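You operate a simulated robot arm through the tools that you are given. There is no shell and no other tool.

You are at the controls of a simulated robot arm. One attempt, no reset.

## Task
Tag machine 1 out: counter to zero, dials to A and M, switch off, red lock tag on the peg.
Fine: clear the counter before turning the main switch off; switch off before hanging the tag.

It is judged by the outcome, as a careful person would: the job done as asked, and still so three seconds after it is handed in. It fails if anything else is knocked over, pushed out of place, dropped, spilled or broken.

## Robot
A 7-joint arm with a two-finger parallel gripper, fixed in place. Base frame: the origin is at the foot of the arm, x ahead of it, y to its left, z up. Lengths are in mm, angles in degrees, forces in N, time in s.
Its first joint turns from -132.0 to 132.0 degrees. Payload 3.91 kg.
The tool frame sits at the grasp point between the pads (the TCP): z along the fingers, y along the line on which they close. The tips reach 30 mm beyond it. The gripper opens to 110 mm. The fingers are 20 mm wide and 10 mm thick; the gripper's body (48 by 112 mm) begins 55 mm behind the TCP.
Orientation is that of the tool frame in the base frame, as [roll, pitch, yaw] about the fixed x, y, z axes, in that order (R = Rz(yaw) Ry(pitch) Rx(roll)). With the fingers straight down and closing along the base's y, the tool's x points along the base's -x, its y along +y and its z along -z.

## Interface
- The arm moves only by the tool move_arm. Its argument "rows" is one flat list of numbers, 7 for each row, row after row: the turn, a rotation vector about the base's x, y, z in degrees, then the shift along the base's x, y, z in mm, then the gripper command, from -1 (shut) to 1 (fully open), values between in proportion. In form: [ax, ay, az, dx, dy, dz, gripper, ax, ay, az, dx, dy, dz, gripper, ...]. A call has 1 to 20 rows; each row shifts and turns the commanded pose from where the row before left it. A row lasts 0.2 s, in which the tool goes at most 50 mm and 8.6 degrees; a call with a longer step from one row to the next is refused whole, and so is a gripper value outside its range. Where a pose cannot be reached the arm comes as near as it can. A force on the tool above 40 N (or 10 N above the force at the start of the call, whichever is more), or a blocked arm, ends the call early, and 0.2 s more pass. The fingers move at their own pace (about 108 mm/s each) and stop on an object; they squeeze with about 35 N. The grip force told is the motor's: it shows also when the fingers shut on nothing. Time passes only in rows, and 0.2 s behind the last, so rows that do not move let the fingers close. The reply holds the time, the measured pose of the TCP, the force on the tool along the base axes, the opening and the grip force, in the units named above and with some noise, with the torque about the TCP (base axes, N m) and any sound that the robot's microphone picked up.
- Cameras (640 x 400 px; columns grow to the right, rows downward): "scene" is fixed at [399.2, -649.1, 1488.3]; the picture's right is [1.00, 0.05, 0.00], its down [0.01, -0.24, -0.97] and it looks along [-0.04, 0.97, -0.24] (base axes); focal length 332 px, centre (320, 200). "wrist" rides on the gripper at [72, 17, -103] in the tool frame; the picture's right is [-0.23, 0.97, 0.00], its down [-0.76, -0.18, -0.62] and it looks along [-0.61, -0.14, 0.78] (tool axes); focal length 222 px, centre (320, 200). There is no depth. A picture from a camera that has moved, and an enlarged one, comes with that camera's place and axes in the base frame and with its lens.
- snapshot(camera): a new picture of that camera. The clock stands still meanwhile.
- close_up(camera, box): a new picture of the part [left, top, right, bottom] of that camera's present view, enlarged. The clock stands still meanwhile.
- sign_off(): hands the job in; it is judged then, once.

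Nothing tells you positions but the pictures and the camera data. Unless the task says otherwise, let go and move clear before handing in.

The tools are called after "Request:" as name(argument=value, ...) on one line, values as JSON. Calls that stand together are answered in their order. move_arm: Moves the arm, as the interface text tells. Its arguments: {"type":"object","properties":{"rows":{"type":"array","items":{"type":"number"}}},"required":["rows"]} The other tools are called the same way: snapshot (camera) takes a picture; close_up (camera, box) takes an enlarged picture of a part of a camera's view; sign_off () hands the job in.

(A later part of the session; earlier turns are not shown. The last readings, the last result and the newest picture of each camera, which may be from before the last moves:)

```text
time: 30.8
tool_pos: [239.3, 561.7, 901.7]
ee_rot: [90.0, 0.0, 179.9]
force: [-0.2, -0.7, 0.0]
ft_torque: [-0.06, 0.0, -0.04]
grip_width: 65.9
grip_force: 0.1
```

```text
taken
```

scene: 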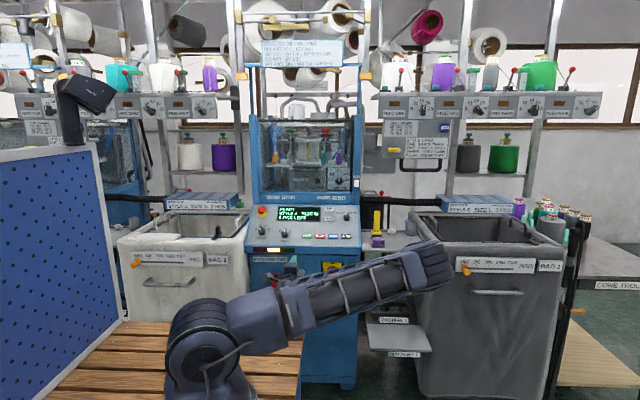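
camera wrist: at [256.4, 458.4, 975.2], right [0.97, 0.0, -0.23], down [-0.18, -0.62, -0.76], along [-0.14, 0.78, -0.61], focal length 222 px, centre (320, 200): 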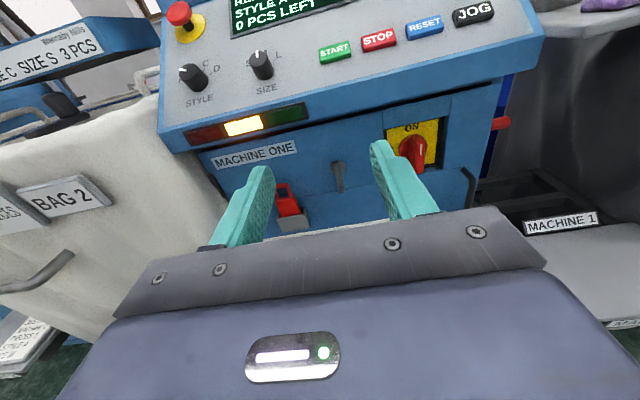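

With roll 0 the elbow sits right and mid-height, clear. I take close-ups of the front face from here to triangulate switch, peg and tag.

Request:
snapshot(camera="wrist")

Request:
close_up(camera="wrist", box=[200, 60, 420, 200])

Request:
close_up(camera="wrist", box=[200, 0, 360, 100])

```text
taken
camera wrist: at [167.2, 458.4, 919.2], right [0.23, 0.0, 0.97], down [0.76, -0.62, -0.18], along [0.61, 0.78, -0.14], focal length 222 px, centre (320, 200)
```

wrist: 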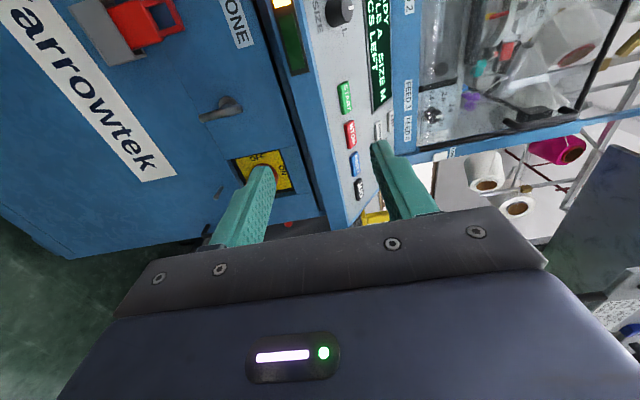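

```text
2.86 times, centred on (310, 130) of wrist
camera zoom: at [167.2, 458.4, 919.2], right [0.23, 0.0, 0.97], down [0.76, -0.62, -0.18], along [0.61, 0.78, -0.14], focal length 635 px, centre (349, 400)
```

zoom: 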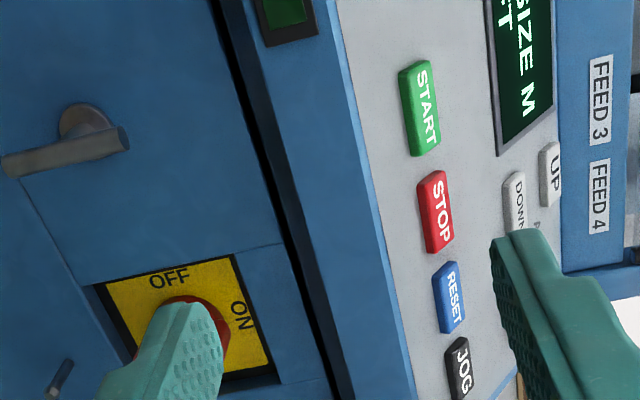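

```text
4.00 times, centred on (280, 50) of wrist
camera zoom: at [167.2, 458.4, 919.2], right [0.23, 0.0, 0.97], down [0.76, -0.62, -0.18], along [0.61, 0.78, -0.14], focal length 888 px, centre (480, 800)
```

zoom: 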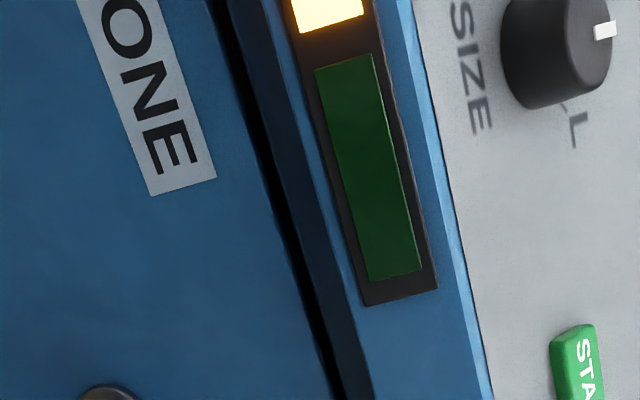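

The grey item left of the switch looks like a door lever (round rose with lever); a small pin sits below the switch. I'll move nearer with fingers closed to look at both.

Request:
move_arm(rows=[0, 0, 0, 0, 0, -20, -1, 0, 0, 0, 20, 0, -20, -1, 0, 0, 0, 20, 0, -20, -1, 0, 0, 0, 20, 0, -20, -1, 0, 0, 0, 20, 0, -20, -1])

Request:
snapshot(camera="wrist")

Request:
close_up(camera="wrist", box=[180, 50, 360, 165])

Request:
snapshot(camera="scene")

```text
time: 32.0
tool_pos: [320.2, 561.2, 800.6]
ee_rot: [90.0, 0.0, -180.0]
force: [0.5, 0.2, -0.1]
ft_torque: [0.01, -0.01, -0.02]
grip_width: 0.0
grip_force: 34.9
```

```text
taken
camera wrist: at [247.5, 457.9, 818.4], right [0.23, 0.0, 0.97], down [0.76, -0.62, -0.18], along [0.61, 0.78, -0.14], focal length 222 px, centre (320, 200)
```

wrist: 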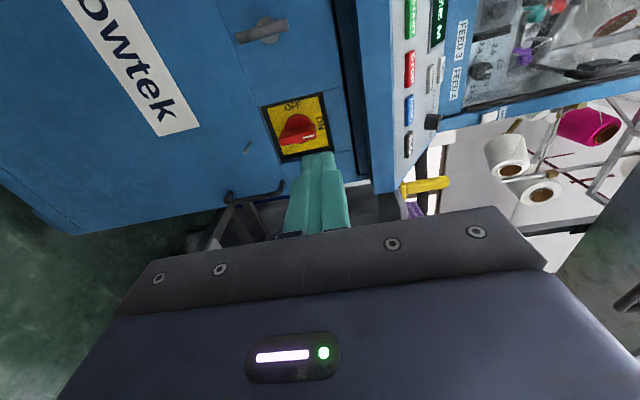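

```text
3.48 times, centred on (270, 108) of wrist
camera zoom: at [247.5, 457.9, 818.4], right [0.23, 0.0, 0.97], down [0.76, -0.62, -0.18], along [0.61, 0.78, -0.14], focal length 773 px, centre (494, 522)
```

zoom: 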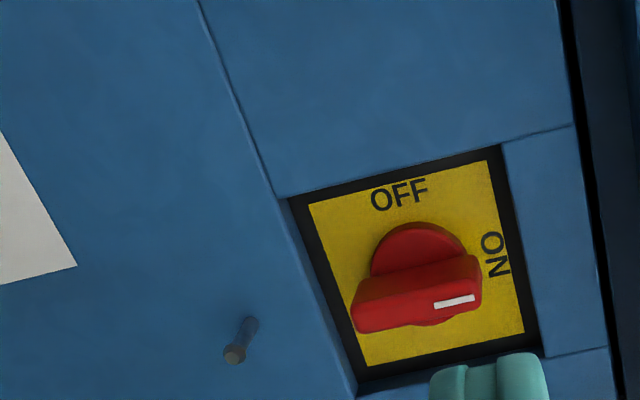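

```text
taken
```

scene: 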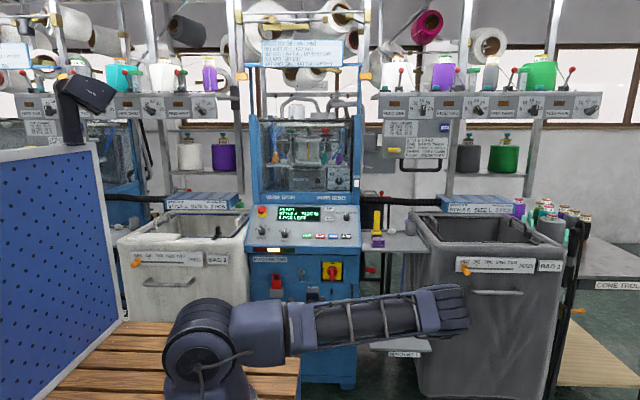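

The switch handle is a vertical bar with its white mark at ON (up); OFF is to the left. A thin headed pin sits just below the switch. I'll inspect the pin and the grey lever more.

Request:
close_up(camera="wrist", box=[220, 0, 310, 56])

Request:
close_up(camera="wrist", box=[220, 120, 284, 160])

Request:
close_up(camera="scene", box=[265, 255, 365, 317])

Request:
close_up(camera="scene", box=[290, 260, 320, 280])

Request:
close_up(camera="scene", box=[262, 262, 298, 302])

```text
7.11 times, centred on (265, 28) of wrist
camera zoom: at [247.5, 457.9, 818.4], right [0.23, 0.0, 0.97], down [0.76, -0.62, -0.18], along [0.61, 0.78, -0.14], focal length 1580 px, centre (711, 1423)
```

zoom: 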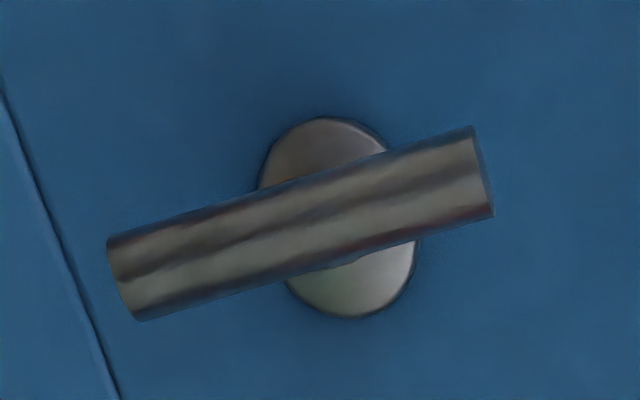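

```text
10.00 times, centred on (252, 140) of wrist
camera zoom: at [247.5, 457.9, 818.4], right [0.23, 0.0, 0.97], down [0.76, -0.62, -0.18], along [0.61, 0.78, -0.14], focal length 2221 px, centre (1000, 800)
```

zoom: 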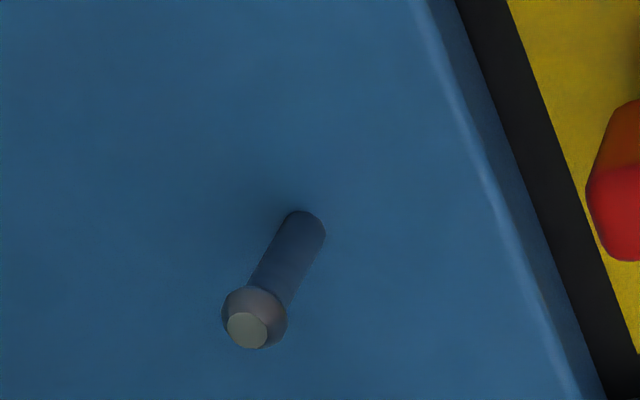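

```text
6.40 times, centred on (315, 286) of scene
camera zoom: at [399.2, -649.1, 1488.3], right [1.0, 0.05, 0.0], down [0.01, -0.24, -0.97], along [-0.04, 0.97, -0.24], focal length 2124 px, centre (352, -350)
```

zoom: 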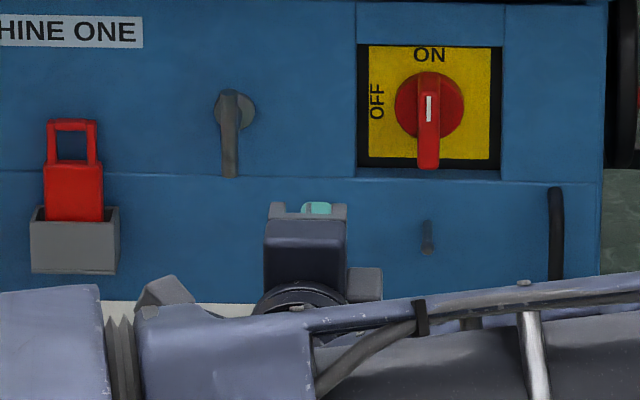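

```text
16.00 times, centred on (305, 270) of scene
camera zoom: at [399.2, -649.1, 1488.3], right [1.0, 0.05, 0.0], down [0.01, -0.24, -0.97], along [-0.04, 0.97, -0.24], focal length 5309 px, centre (560, -920)
```

zoom: 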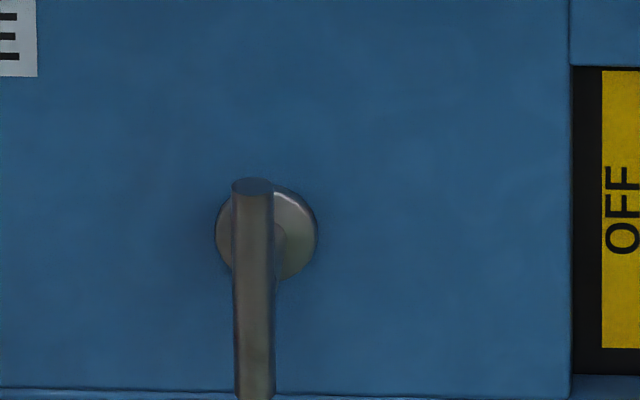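

```text
10.00 times, centred on (280, 282) of scene
camera zoom: at [399.2, -649.1, 1488.3], right [1.0, 0.05, 0.0], down [0.01, -0.24, -0.97], along [-0.04, 0.97, -0.24], focal length 3318 px, centre (720, -620)
```

zoom: 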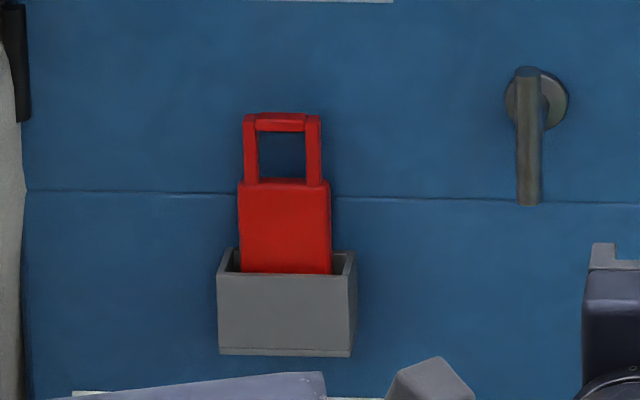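

The pin below the switch is the peg (about (390, 810–855, 652), ~11 mm head); the grey item is a door lever I must avoid. The switch bar is centred near (390, 835, 744). I roll the hand +90° (fingers closing sideways) in line with the switch, staying well back.

Request:
move_arm(rows=[0, -8.18, 0, 6.4, 0, -5.1, -0.2, 0, -8.18, 0, 6.4, 0, -5.1, -0.2, 0, -8.18, 0, 6.4, 0, -5.1, -0.2, 0, -8.18, 0, 6.4, 0, -5.1, -0.2, 0, -8.18, 0, 6.4, 0, -5.1, -0.2, 0, -8.18, 0, 6.4, 0, -5.1, -0.2, 0, -8.18, 0, 6.4, 0, -5.1, -0.2, 0, -8.18, 0, 6.4, 0, -5.1, -0.2, 0, -8.18, 0, 6.4, 0, -5.1, -0.2, 0, -8.18, 0, 6.4, 0, -5.1, -0.2, 0, -8.2, 0, 6, 0, -5, -0.2])

Request:
snapshot(camera="scene")

Request:
snapshot(camera="wrist")

```text
time: 34.4
tool_pos: [390.0, 562.6, 746.4]
ee_rot: [-95.9, 89.8, -5.7]
force: [-0.1, 0.5, 0.1]
ft_torque: [-0.01, -0.02, -0.01]
grip_width: 43.6
grip_force: 0.1
```

```text
taken
```

scene: 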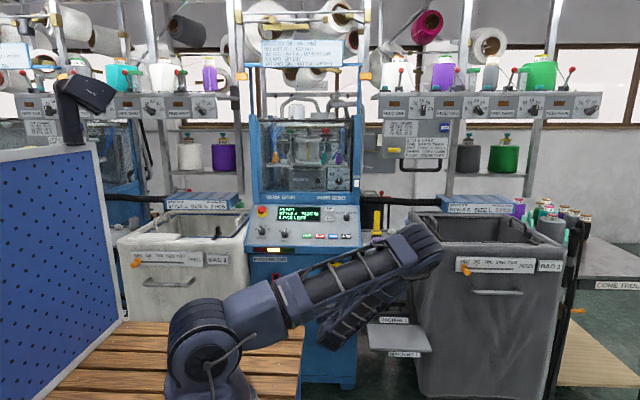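

```text
taken
camera wrist: at [373.0, 458.4, 673.9], right [-0.97, 0.0, 0.23], down [0.18, -0.62, 0.76], along [0.14, 0.78, 0.61], focal length 222 px, centre (320, 200)
```

wrist: 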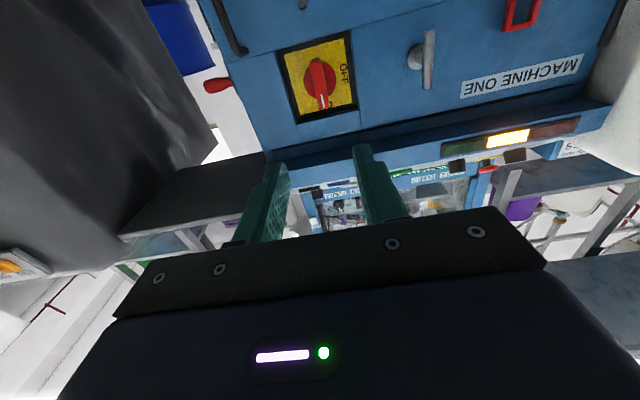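

The elbow is fine. I zoom on the switch and tag from here for a refined fix.

Request:
close_up(camera="wrist", box=[250, 20, 410, 130])

Request:
close_up(camera="wrist", box=[240, 0, 400, 60])

Request:
close_up(camera="wrist", box=[460, 0, 600, 80])

```text
3.64 times, centred on (330, 75) of wrist
camera zoom: at [373.0, 458.4, 673.9], right [-0.97, 0.0, 0.23], down [0.18, -0.62, 0.76], along [0.14, 0.78, 0.61], focal length 808 px, centre (284, 654)
```

zoom: 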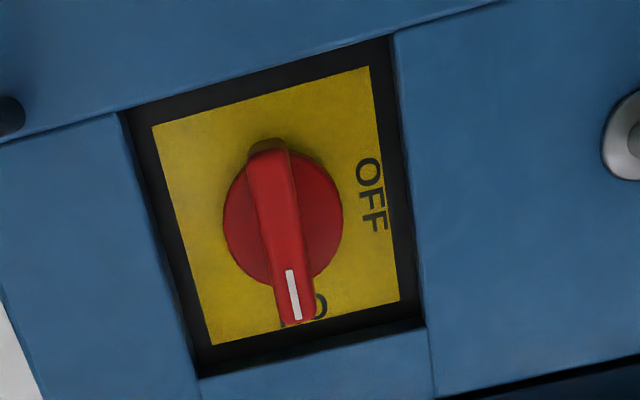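

```text
4.00 times, centred on (320, 30) of wrist
camera zoom: at [373.0, 458.4, 673.9], right [-0.97, 0.0, 0.23], down [0.18, -0.62, 0.76], along [0.14, 0.78, 0.61], focal length 888 px, centre (320, 880)
```

zoom: 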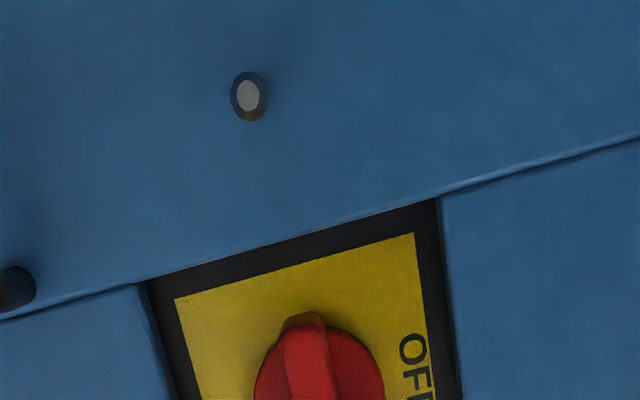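

```text
4.57 times, centred on (530, 40) of wrist
camera zoom: at [373.0, 458.4, 673.9], right [-0.97, 0.0, 0.23], down [0.18, -0.62, 0.76], along [0.14, 0.78, 0.61], focal length 1015 px, centre (-640, 931)
```

zoom: 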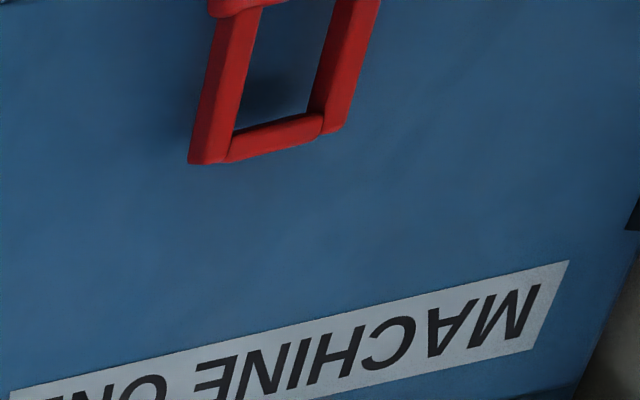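

The peg tip is at (390, 810, 653) and the switch bar at (391, 835, 746). I advance toward the switch with the fingers open 44 mm.

Request:
move_arm(rows=[0, 0, 0, 1, 40, -1, -0.2, 0, 0, 0, 0, 40, 0, -0.2, 0, 0, 0, 0, 40, 0, -0.2, 0, 0, 0, 0, 40, 0, -0.2, 0, 0, 0, 0, 30, 0, -0.2, 0, 0, 0, 0, 15, 0, -0.2])

Request:
snapshot(camera="wrist")

Request:
close_up(camera="wrist", box=[240, 60, 400, 170])

Request:
snapshot(camera="scene")

```text
time: 35.8
tool_pos: [391.5, 767.5, 746.4]
ee_rot: [87.2, 90.0, 177.3]
force: [-0.5, 0.2, 0.2]
ft_torque: [0.0, -0.01, 0.01]
grip_width: 43.9
grip_force: 0.1
```

```text
taken
camera wrist: at [374.0, 663.5, 673.8], right [-0.97, 0.0, 0.23], down [0.18, -0.62, 0.76], along [0.14, 0.78, 0.61], focal length 222 px, centre (320, 200)
```

wrist: 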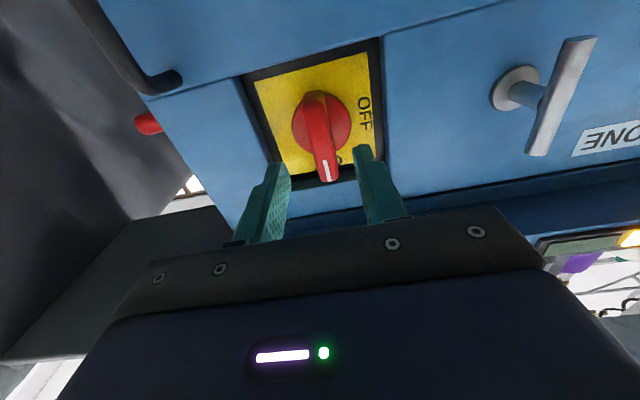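

```text
3.64 times, centred on (320, 115) of wrist
camera zoom: at [374.0, 663.5, 673.8], right [-0.97, 0.0, 0.23], down [0.18, -0.62, 0.76], along [0.14, 0.78, 0.61], focal length 808 px, centre (320, 509)
```

zoom: 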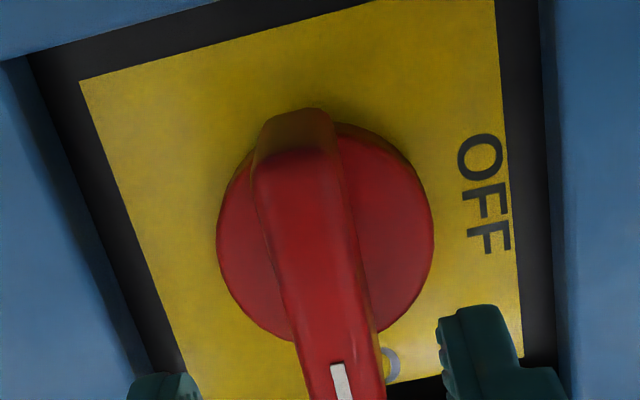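

```text
taken
```

scene: 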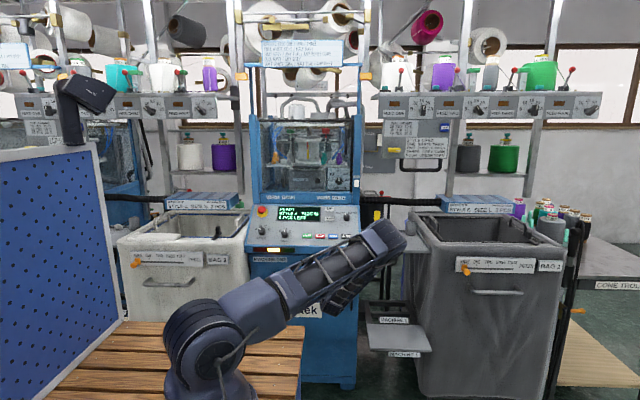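

Bar is centred between the fingers. I advance 50 mm more so the tips straddle the bar.

Request:
move_arm(rows=[0, 0, 0, -1, 25, 0, -0.2, 0, 0, 0, 0, 25, 0, -0.2])

Request:
snapshot(camera="wrist")

Request:
close_up(camera="wrist", box=[240, 100, 400, 210])

```text
time: 36.4
tool_pos: [390.7, 816.8, 744.5]
ee_rot: [8.5, 89.9, 98.5]
force: [-0.2, 0.3, 0.0]
ft_torque: [0.0, 0.03, -0.01]
grip_width: 44.2
grip_force: 0.1
```

```text
taken
camera wrist: at [373.7, 713.4, 673.2], right [-0.97, 0.0, 0.23], down [0.18, -0.62, 0.76], along [0.14, 0.78, 0.61], focal length 222 px, centre (320, 200)
```

wrist: 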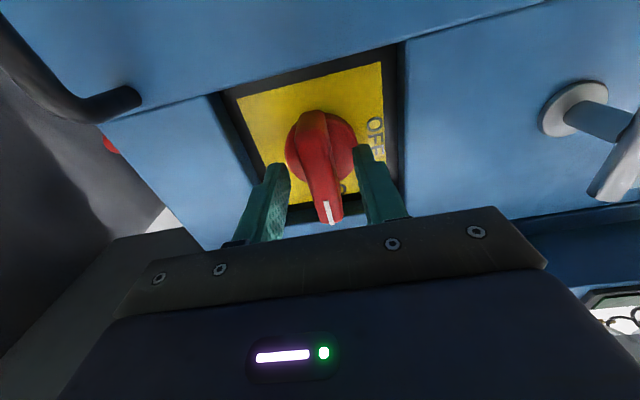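

```text
3.64 times, centred on (320, 155) of wrist
camera zoom: at [373.7, 713.4, 673.2], right [-0.97, 0.0, 0.23], down [0.18, -0.62, 0.76], along [0.14, 0.78, 0.61], focal length 808 px, centre (320, 364)
```

zoom: 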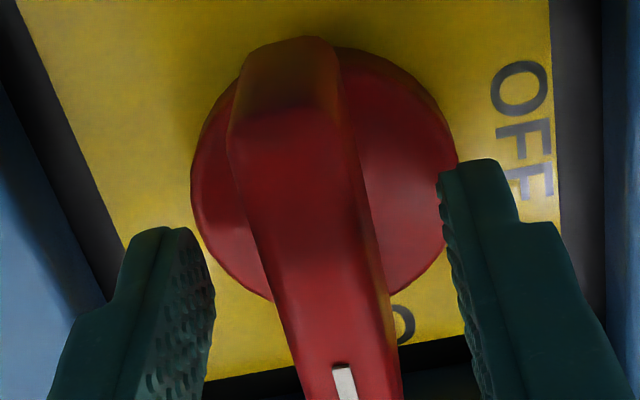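

The tips straddle the bar by about 25 mm without contact. I close the grip on it.

Request:
move_arm(rows=[0, 0, 0, 0, 0, 0, -1, 0, 0, 0, 0, 0, 0, -1, 0, 0, 0, 0, 0, 0, -1])

Request:
close_up(camera="wrist", box=[240, 100, 400, 210])

```text
time: 37.2
tool_pos: [391.0, 817.6, 745.9]
ee_rot: [-69.3, 90.0, 20.8]
force: [-6.5, 2.4, -3.1]
ft_torque: [0.66, -0.01, -0.65]
grip_width: 17.0
grip_force: 44.8
```

```text
3.64 times, centred on (320, 155) of wrist
camera zoom: at [372.6, 713.4, 673.3], right [-0.97, 0.0, 0.23], down [0.18, -0.62, 0.76], along [0.14, 0.78, 0.61], focal length 808 px, centre (320, 364)
```

zoom: 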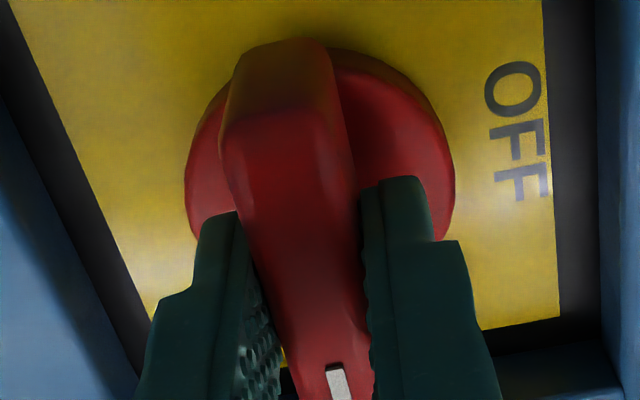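

Gripped firmly (17 mm). I turn counterclockwise toward OFF, first about 41°.

Request:
move_arm(rows=[0, -8.18, 0, 0, 0, 0, -1, 0, -8.18, 0, 0, 0, 0, -1, 0, -8.18, 0, 0, 0, 0, -1, 0, -8.18, 0, 0, 0, 0, -1, 0, -8.18, 0, 0, 0, 0, -1])

Request:
snapshot(camera="wrist")

Request:
snapshot(camera="scene")

```text
time: 38.4
tool_pos: [390.9, 817.5, 745.3]
ee_rot: [-90.1, 49.0, 0.0]
force: [-6.3, -1.1, -2.6]
ft_torque: [-0.03, 0.0, 0.01]
grip_width: 17.1
grip_force: 45.0
```

```text
taken
camera wrist: at [424.3, 713.6, 680.1], right [-0.88, 0.0, -0.47], down [-0.37, -0.62, 0.69], along [-0.29, 0.78, 0.55], focal length 222 px, centre (320, 200)
```

wrist: 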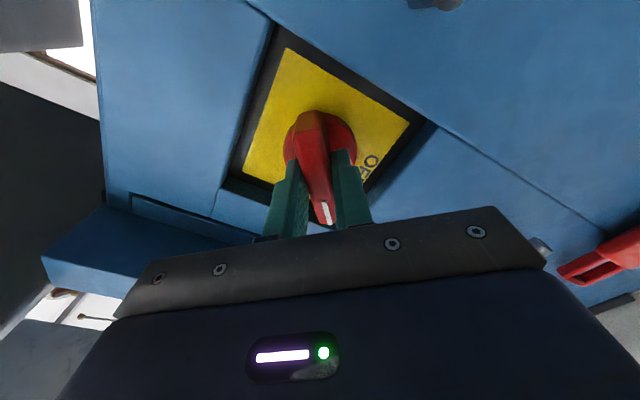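

```text
taken
```

scene: 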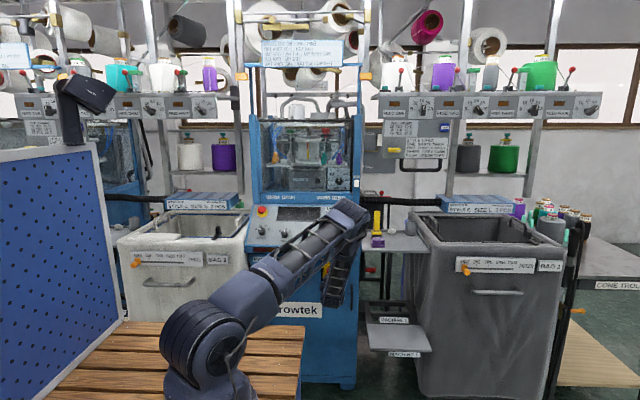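

The switch follows the turn and the arm has room. I continue the remaining 49° to OFF.

Request:
move_arm(rows=[0, -8.18, 0, 0, 0, 0, -1, 0, -8.18, 0, 0, 0, 0, -1, 0, -8.18, 0, 0, 0, 0, -1, 0, -8.18, 0, 0, 0, 0, -1, 0, -8.18, 0, 0, 0, 0, -1, 0, -8.2, 0, 0, 0, 0, -1])

Request:
snapshot(camera="wrist")

Request:
snapshot(camera="scene")

```text
time: 39.8
tool_pos: [390.8, 816.9, 745.7]
ee_rot: [-90.1, -0.2, 0.0]
force: [-4.6, -0.9, 0.4]
ft_torque: [0.03, 0.14, 0.68]
grip_width: 16.8
grip_force: 45.0
```

```text
taken
camera wrist: at [461.9, 713.5, 729.2], right [-0.23, 0.0, -0.97], down [-0.76, -0.62, 0.18], along [-0.61, 0.78, 0.14], focal length 222 px, centre (320, 200)
```

wrist: 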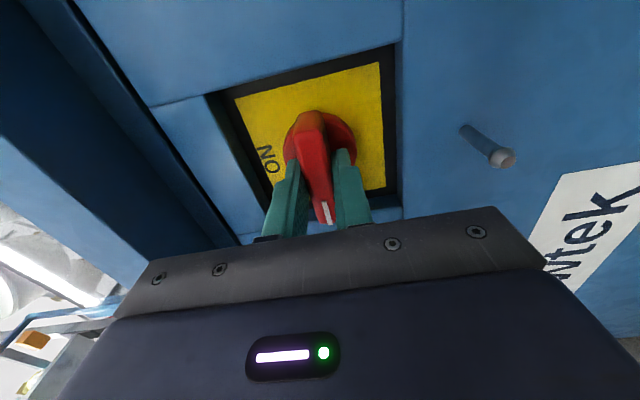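

```text
taken
```

scene: 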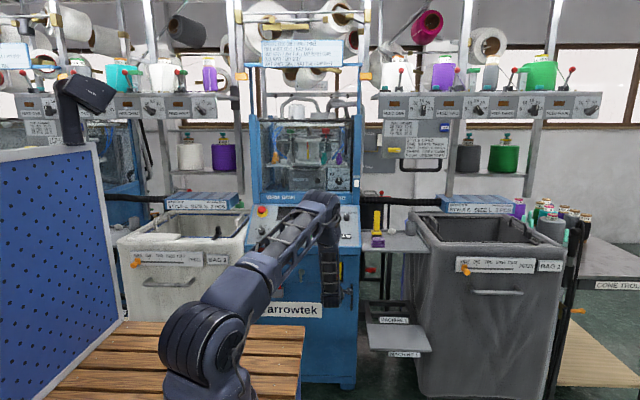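

The bar is now horizontal at OFF. I release and back straight away, then check display and switch.

Request:
move_arm(rows=[0, 0, 0, 0, 0, 0, -0.2, 0, 0, 0, 0, 0, 0, -0.2, 0, 0, 0, 0, -25, 0, -0.2, 0, 0, 0, 0, -40, 0, -0.2, 0, 0, 0, 0, -40, 0, -0.2, 0, 0, 0, 0, -40, 0, -0.2, 0, 0, 0, 0, -40, 0, -0.2])

Request:
snapshot(camera="wrist")

Request:
close_up(camera="wrist", box=[280, 50, 480, 175])

Request:
snapshot(camera="scene")

```text
time: 41.4
tool_pos: [391.2, 630.9, 744.3]
ee_rot: [-90.0, 0.0, 0.1]
force: [-1.0, 0.2, 0.4]
ft_torque: [-0.02, -0.01, -0.01]
grip_width: 44.0
grip_force: 0.0
```

```text
taken
camera wrist: at [463.3, 528.2, 728.4], right [-0.23, 0.0, -0.97], down [-0.76, -0.62, 0.18], along [-0.61, 0.78, 0.14], focal length 222 px, centre (320, 200)
```

wrist: 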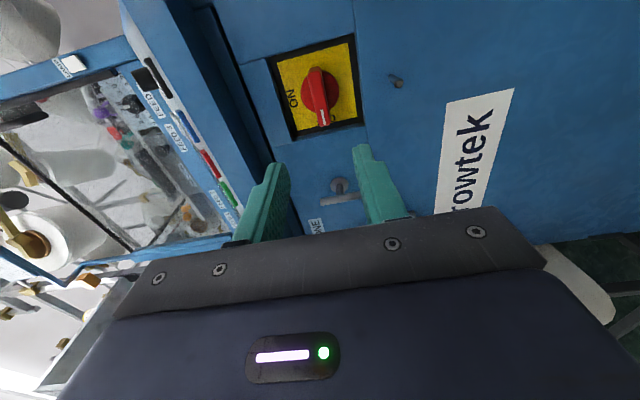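

```text
3.20 times, centred on (380, 112) of wrist
camera zoom: at [463.3, 528.2, 728.4], right [-0.23, 0.0, -0.97], down [-0.76, -0.62, 0.18], along [-0.61, 0.78, 0.14], focal length 711 px, centre (128, 480)
```

zoom: 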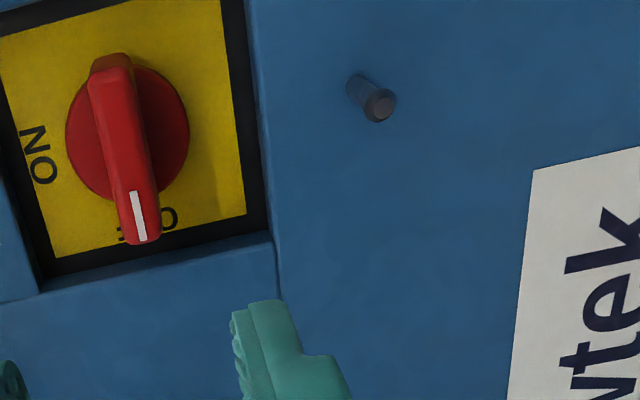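

```text
taken
```

scene: 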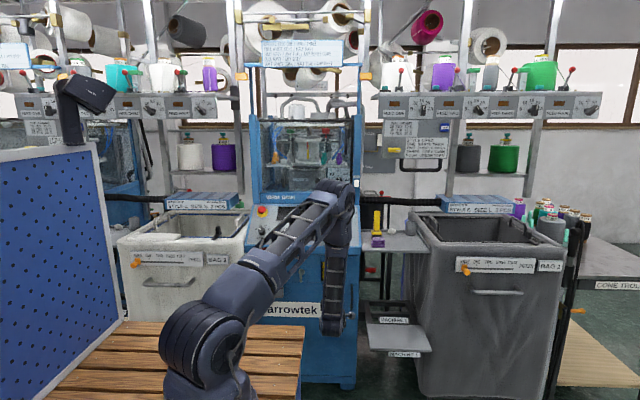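

The switch is at OFF. Peg fix from two views: axis x=390, z=653, head at y≈808, wall at ≈847. Now I roll back to fingers-sideways and move over in front of the red tag.

Request:
move_arm(rows=[0, 8.18, 0, -23, -2, -4, -0.2, 0, 8.18, 0, -23, -2, -4, -0.2, 0, 8.18, 0, -23, -2, -4, -0.2, 0, 8.18, 0, -23, -2, -4, -0.2, 0, 8.18, 0, -23, -2, -4, -0.2, 0, 8.18, 0, -23, -2, -4, -0.2, 0, 8.18, 0, -23, -2, -4, -0.2, 0, 8.18, 0, -23, -2, -4, -0.2, 0, 8.18, 0, -23, -2, -4, -0.2, 0, 8.18, 0, -23, -2, -4, -0.2, 0, 8.2, 0, -23, -2, -4, -0.2])

Request:
snapshot(camera="wrist")

Request:
close_up(camera="wrist", box=[260, 0, 420, 110])

Request:
snapshot(camera="scene")

```text
time: 43.8
tool_pos: [135.5, 609.3, 701.2]
ee_rot: [83.8, 89.7, 174.0]
force: [0.3, -0.1, 0.2]
ft_torque: [0.01, -0.02, 0.05]
grip_width: 44.1
grip_force: 0.0
```

```text
taken
camera wrist: at [118.9, 505.9, 629.3], right [-0.97, 0.0, 0.23], down [0.18, -0.62, 0.76], along [0.14, 0.78, 0.61], focal length 222 px, centre (320, 200)
```

wrist: 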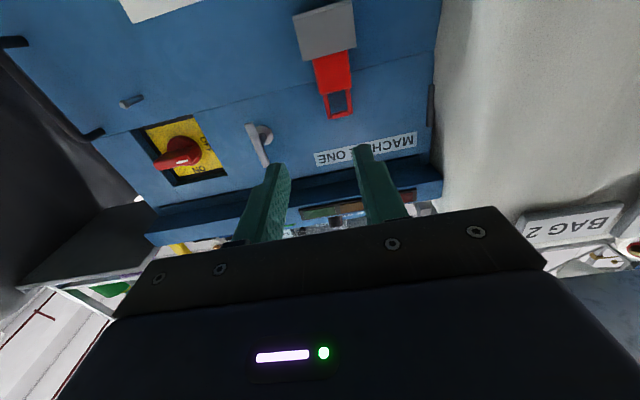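

```text
3.64 times, centred on (340, 55) of wrist
camera zoom: at [118.9, 505.9, 629.3], right [-0.97, 0.0, 0.23], down [0.18, -0.62, 0.76], along [0.14, 0.78, 0.61], focal length 808 px, centre (247, 727)
```

zoom: 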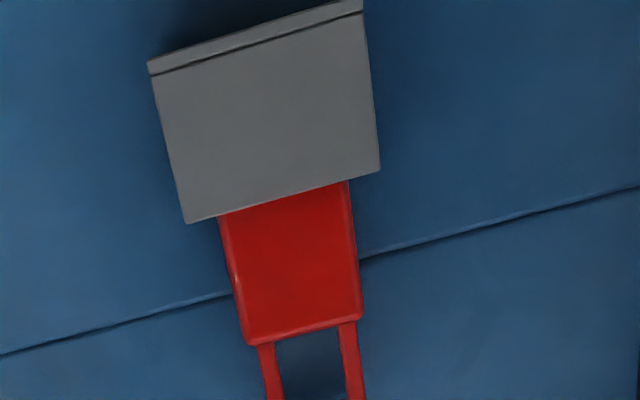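

```text
taken
```

scene: 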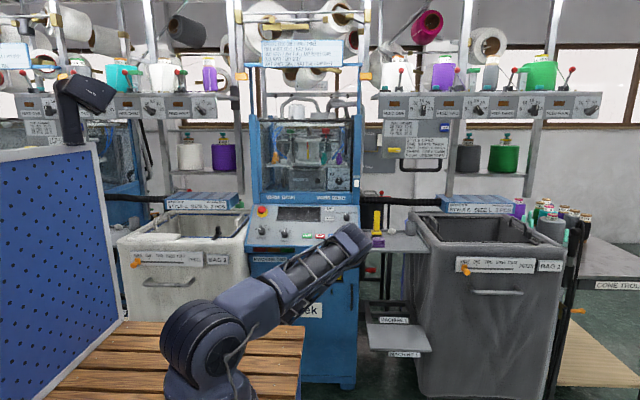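

The display is dark (off). Tag: body 46 mm wide centred at x≈115.5, top z≈707, pocket top z≈662, hole z≈708–735, front face y≈840, wall ≈855. I approach at z≈685 with the fingers open 66 mm.

Request:
move_arm(rows=[0, 0, 0, -10, 20, -8, 0.2, 0, 0, 0, -10, 35, -8, 0.2, 0, 0, 0, 0, 40, 0, 0.2, 0, 0, 0, 0, 40, 0, 0.2, 0, 0, 0, 0, 30, 0, 0.2])

Request:
snapshot(camera="wrist")

Request:
close_up(camera="wrist", box=[220, 40, 420, 165])

```text
time: 45.0
tool_pos: [118.4, 774.7, 684.4]
ee_rot: [107.1, 89.9, -162.8]
force: [0.4, -0.1, -0.2]
ft_torque: [0.03, 0.02, 0.02]
grip_width: 65.8
grip_force: 0.0
```

```text
taken
camera wrist: at [99.8, 671.1, 612.6], right [-0.97, 0.0, 0.23], down [0.18, -0.62, 0.76], along [0.14, 0.78, 0.61], focal length 222 px, centre (320, 200)
```

wrist: 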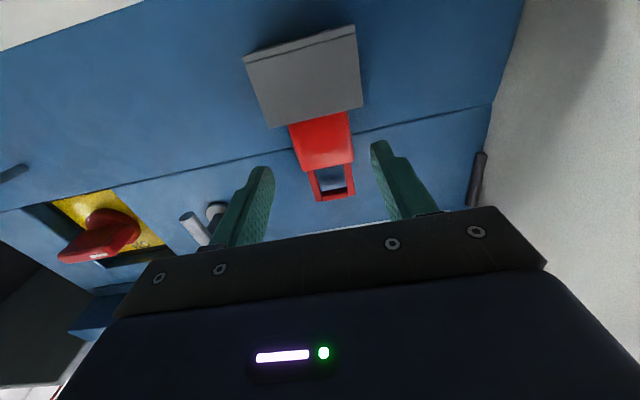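

```text
3.20 times, centred on (320, 102) of wrist
camera zoom: at [99.8, 671.1, 612.6], right [-0.97, 0.0, 0.23], down [0.18, -0.62, 0.76], along [0.14, 0.78, 0.61], focal length 711 px, centre (320, 512)
```

zoom: 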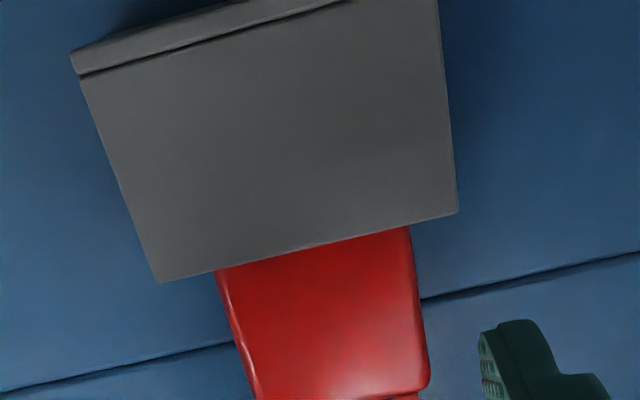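

The tag lies centred between the fingers. I move in 40 mm, then creep.

Request:
move_arm(rows=[0, 0, 0, 0, 20, 0, 0.2, 0, 0, 0, 0, 16, 0, 0.2, 0, 0, 0, 0, 4, 0, 0.2])

Request:
snapshot(camera="wrist")

Request:
close_up(camera="wrist", box=[220, 100, 420, 225])

```text
time: 45.8
tool_pos: [117.1, 814.1, 685.1]
ee_rot: [-59.1, 90.0, 31.0]
force: [-0.6, 0.5, 0.5]
ft_torque: [0.0, 0.01, 0.02]
grip_width: 65.7
grip_force: 0.0
```

```text
taken
camera wrist: at [99.5, 711.2, 613.2], right [-0.97, 0.0, 0.23], down [0.18, -0.62, 0.76], along [0.14, 0.78, 0.61], focal length 222 px, centre (320, 200)
```

wrist: 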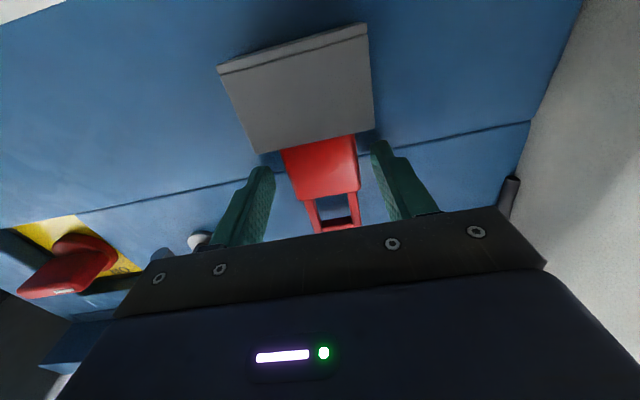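

```text
3.20 times, centred on (320, 162) of wrist
camera zoom: at [99.5, 711.2, 613.2], right [-0.97, 0.0, 0.23], down [0.18, -0.62, 0.76], along [0.14, 0.78, 0.61], focal length 711 px, centre (320, 320)
```

zoom: 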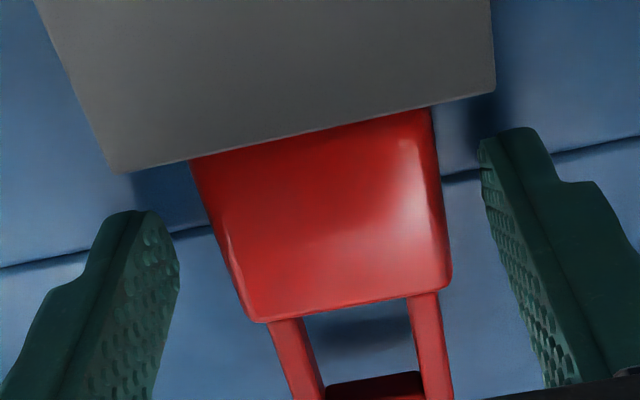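

No contact yet; tips overlap the tag by about 6 mm. I creep 4 mm further and close gently.

Request:
move_arm(rows=[0, 0, 0, 0, 2, 0, 0.2, 0, 0, 0, 0, 2, 0, 0.2])

Request:
move_arm(rows=[0, 0, 0, 0, 0, 0, -0.5, 0, 0, 0, 0, 0, 0, -0.5, 0, 0, 0, 0, 0, 0, -0.5])

Request:
close_up(camera="wrist", box=[220, 100, 420, 225])

```text
time: 46.4
tool_pos: [116.8, 818.2, 685.0]
ee_rot: [-133.6, 90.0, -43.5]
force: [0.1, -0.2, -0.1]
ft_torque: [0.01, 0.01, 0.02]
grip_width: 65.9
grip_force: 0.0
```

```text
time: 47.2
tool_pos: [116.2, 819.2, 685.2]
ee_rot: [-113.8, 89.9, -23.7]
force: [0.2, 0.5, 1.5]
ft_torque: [0.04, -0.03, 0.02]
grip_width: 44.9
grip_force: 35.0
```

```text
3.20 times, centred on (320, 162) of wrist
camera zoom: at [99.5, 715.3, 613.2], right [-0.97, 0.0, 0.23], down [0.18, -0.62, 0.76], along [0.14, 0.78, 0.61], focal length 711 px, centre (320, 320)
```

zoom: 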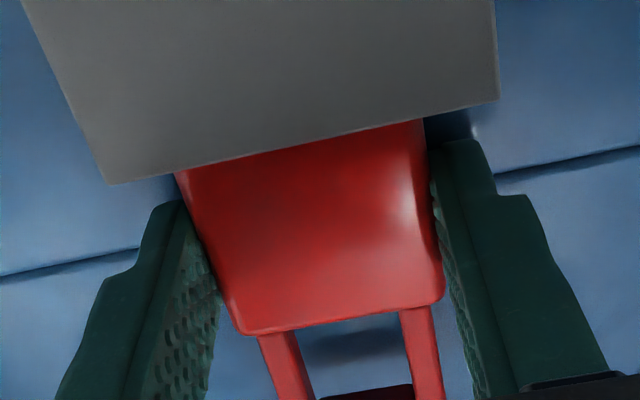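

The tag is held (44.9 mm). I lift slowly and check that it comes with the hand.

Request:
move_arm(rows=[0, 0, 0, 0, 0, 3, -1, 0, 0, 0, 0, 0, 5, -1, 0, 0, 0, 0, 0, 7, -1, 0, 0, 0, 0, 0, 7, -1])

Request:
snapshot(camera="wrist")

```text
time: 48.2
tool_pos: [117.2, 819.4, 707.0]
ee_rot: [120.3, 90.0, -149.6]
force: [0.6, -0.7, -0.6]
ft_torque: [-0.04, 0.05, -0.01]
grip_width: 44.5
grip_force: 34.5
```

```text
taken
camera wrist: at [99.5, 715.1, 634.9], right [-0.97, 0.0, 0.23], down [0.18, -0.62, 0.76], along [0.14, 0.78, 0.61], focal length 222 px, centre (320, 200)
```

wrist: 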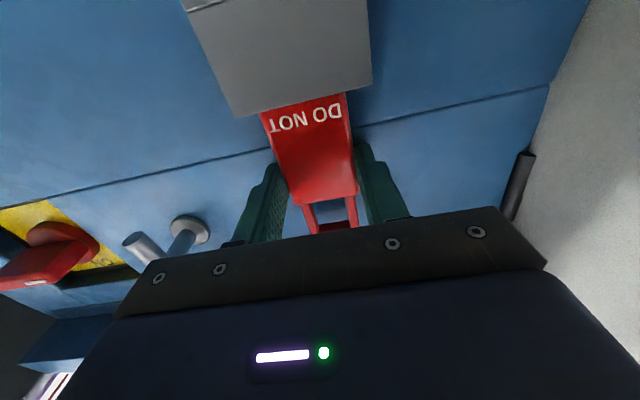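

It comes up cleanly, showing "DO NOT…" on its face. I keep lifting.

Request:
move_arm(rows=[0, 0, 0, 0, 0, 10, -1, 0, 0, 0, 0, 0, 10, -1, 0, 0, 0, 0, 0, 10, -1, 0, 0, 0, 0, 0, 10, -1])

Request:
snapshot(camera="wrist")

Request:
snapshot(camera="scene")

```text
time: 49.2
tool_pos: [117.2, 818.6, 746.7]
ee_rot: [-36.9, 89.9, 53.2]
force: [0.0, 1.0, -0.7]
ft_torque: [0.0, -0.02, -0.01]
grip_width: 44.8
grip_force: 34.5
```

```text
taken
camera wrist: at [99.5, 715.7, 675.6], right [-0.97, 0.0, 0.23], down [0.18, -0.62, 0.76], along [0.14, 0.78, 0.61], focal length 222 px, centre (320, 200)
```

wrist: 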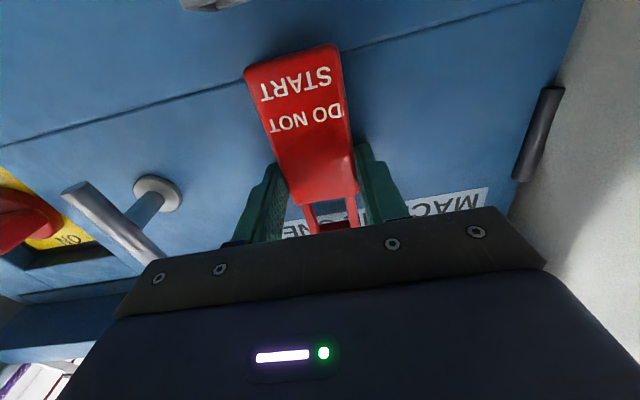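

```text
taken
```

scene: 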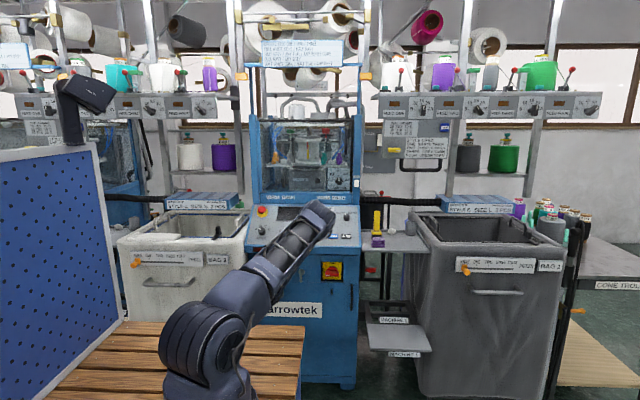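

The tag is free of the pocket (hole centre about 36.5 mm above the TCP). I back off 105 mm to clear the door lever, travel right to the peg's x, then lower to hole height while still well in front.

Request:
move_arm(rows=[0, 0, 0, 0, -15, 0, -1, 0, 0, 0, 0, -30, 0, -1, 0, 0, 0, 0, -30, 0, -1, 0, 0, 0, 0, -30, 0, -1, 0, 0, 0, 20, 0, 0, -1, 0, 0, 0, 35, 0, 0, -1, 0, 0, 0, 35, 0, 0, -1, 0, 0, 0, 35, 0, 0, -1, 0, 0, 0, 35, 0, 0, -1, 0, 0, 0, 35, 0, 0, -1, 0, 0, 0, 35, 0, 0, -1, 0, 0, 0, 30, 0, 0, -1, 0, 0, 0, 13.5, 0, 0, -1])

Request:
snapshot(camera="wrist")

Request:
snapshot(camera="scene")

```text
time: 52.0
tool_pos: [389.9, 713.3, 746.5]
ee_rot: [-39.2, 89.9, 50.9]
force: [0.0, 0.1, -0.3]
ft_torque: [-0.01, -0.03, -0.03]
grip_width: 44.6
grip_force: 35.1
```

```text
taken
camera wrist: at [372.9, 610.6, 675.1], right [-0.97, 0.0, 0.23], down [0.18, -0.62, 0.76], along [0.14, 0.78, 0.61], focal length 222 px, centre (320, 200)
```

wrist: 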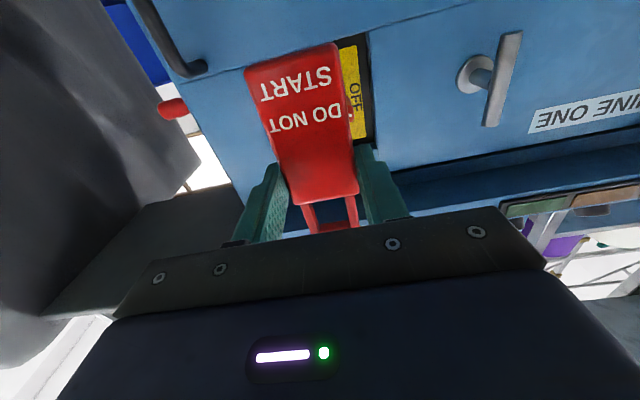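

```text
taken
```

scene: 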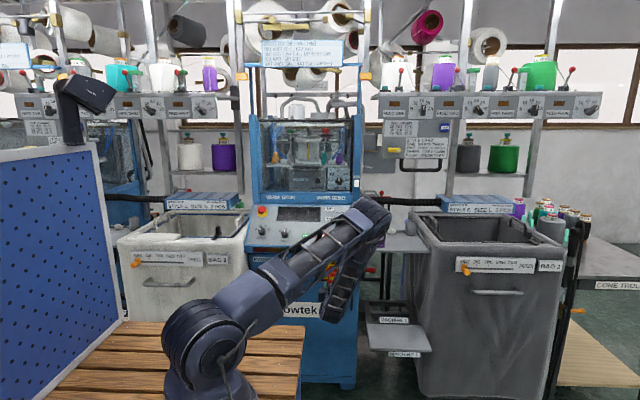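

The tag is now in front of the switch, held steady. I zoom on the loop to check where the hole sits relative to the hand.

Request:
close_up(camera="wrist", box=[260, 160, 400, 245])

Request:
close_up(camera="scene", box=[290, 240, 370, 300])

```text
4.57 times, centred on (330, 202) of wrist
camera zoom: at [372.9, 610.6, 675.1], right [-0.97, 0.0, 0.23], down [0.18, -0.62, 0.76], along [0.14, 0.78, 0.61], focal length 1015 px, centre (274, 189)
```

zoom: 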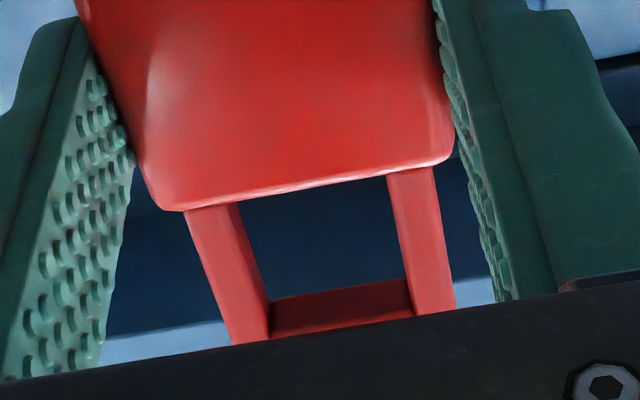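

```text
6.67 times, centred on (330, 270) of scene
camera zoom: at [399.2, -649.1, 1488.3], right [1.0, 0.05, 0.0], down [0.01, -0.24, -0.97], along [-0.04, 0.97, -0.24], focal length 2212 px, centre (253, -267)
```

zoom: 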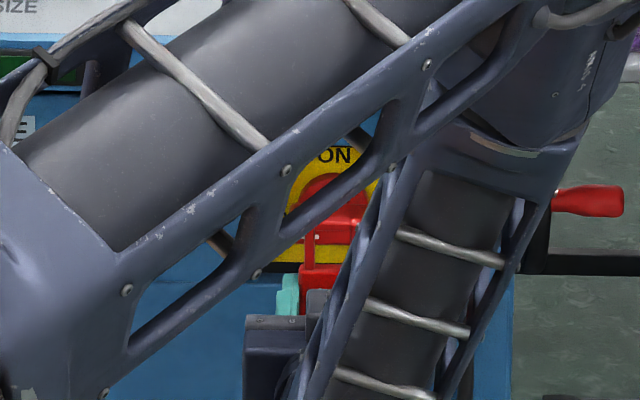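

The hole is 24 mm wide × 30 mm tall, centred ~38 mm above the TCP and on its x. The peg is at x=390, z=653, so I lower the TCP to z≈615.

Request:
move_arm(rows=[0, 0, 0, 0, 0, -20, -1, 0, 0, 0, 0, 0, -30, -1, 0, 0, 0, 0, 0, -30, -1, 0, 0, 0, 0, 0, -30, -1, 0, 0, 0, 0, 0, -21, -1])

Request:
snapshot(camera="wrist")

Request:
close_up(camera="wrist", box=[260, 160, 400, 245])

Request:
snapshot(camera="scene")

Request:
close_up(camera="scene", box=[290, 260, 370, 320])

```text
time: 53.2
tool_pos: [391.1, 713.6, 614.0]
ee_rot: [-111.8, 89.9, -21.6]
force: [0.1, 0.2, -0.4]
ft_torque: [0.01, -0.02, 0.0]
grip_width: 45.3
grip_force: 34.9
```

```text
taken
camera wrist: at [373.3, 610.7, 543.8], right [-0.97, 0.0, 0.23], down [0.18, -0.62, 0.76], along [0.14, 0.78, 0.61], focal length 222 px, centre (320, 200)
```

wrist: 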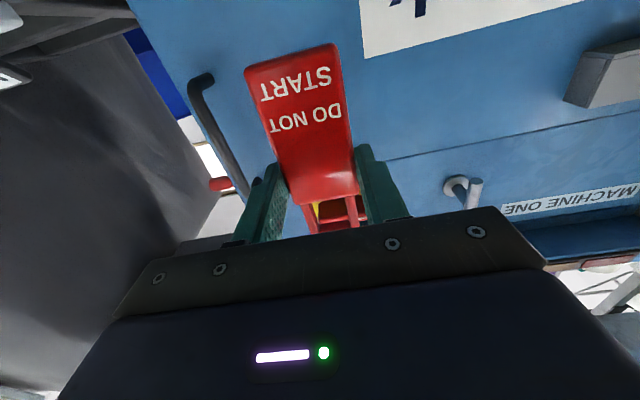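

```text
4.57 times, centred on (330, 202) of wrist
camera zoom: at [373.3, 610.7, 543.8], right [-0.97, 0.0, 0.23], down [0.18, -0.62, 0.76], along [0.14, 0.78, 0.61], focal length 1015 px, centre (274, 189)
```

zoom: 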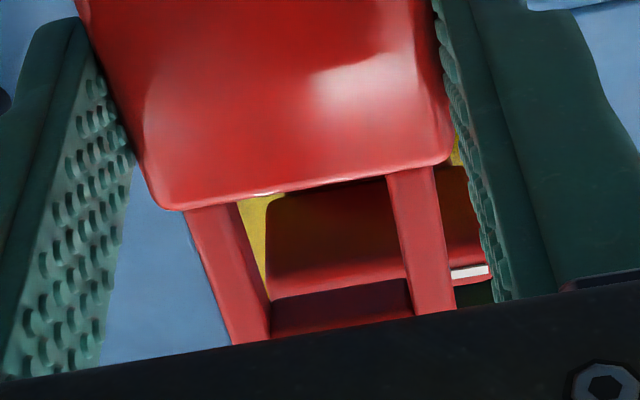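

```text
taken
```

scene: 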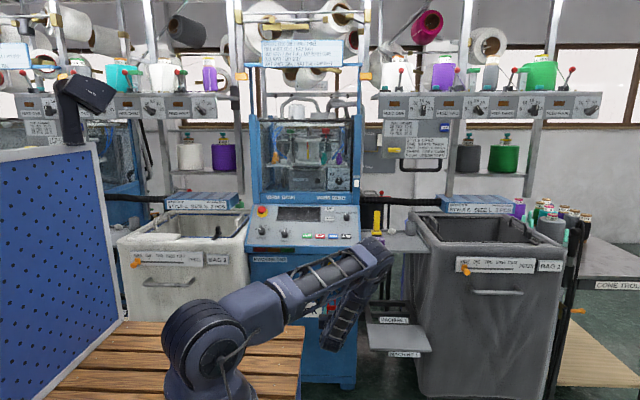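

```text
6.67 times, centred on (330, 290) of scene
camera zoom: at [399.2, -649.1, 1488.3], right [1.0, 0.05, 0.0], down [0.01, -0.24, -0.97], along [-0.04, 0.97, -0.24], focal length 2212 px, centre (253, -400)
```

zoom: 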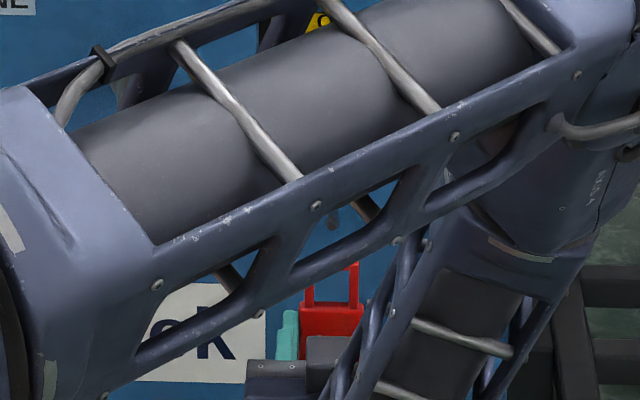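

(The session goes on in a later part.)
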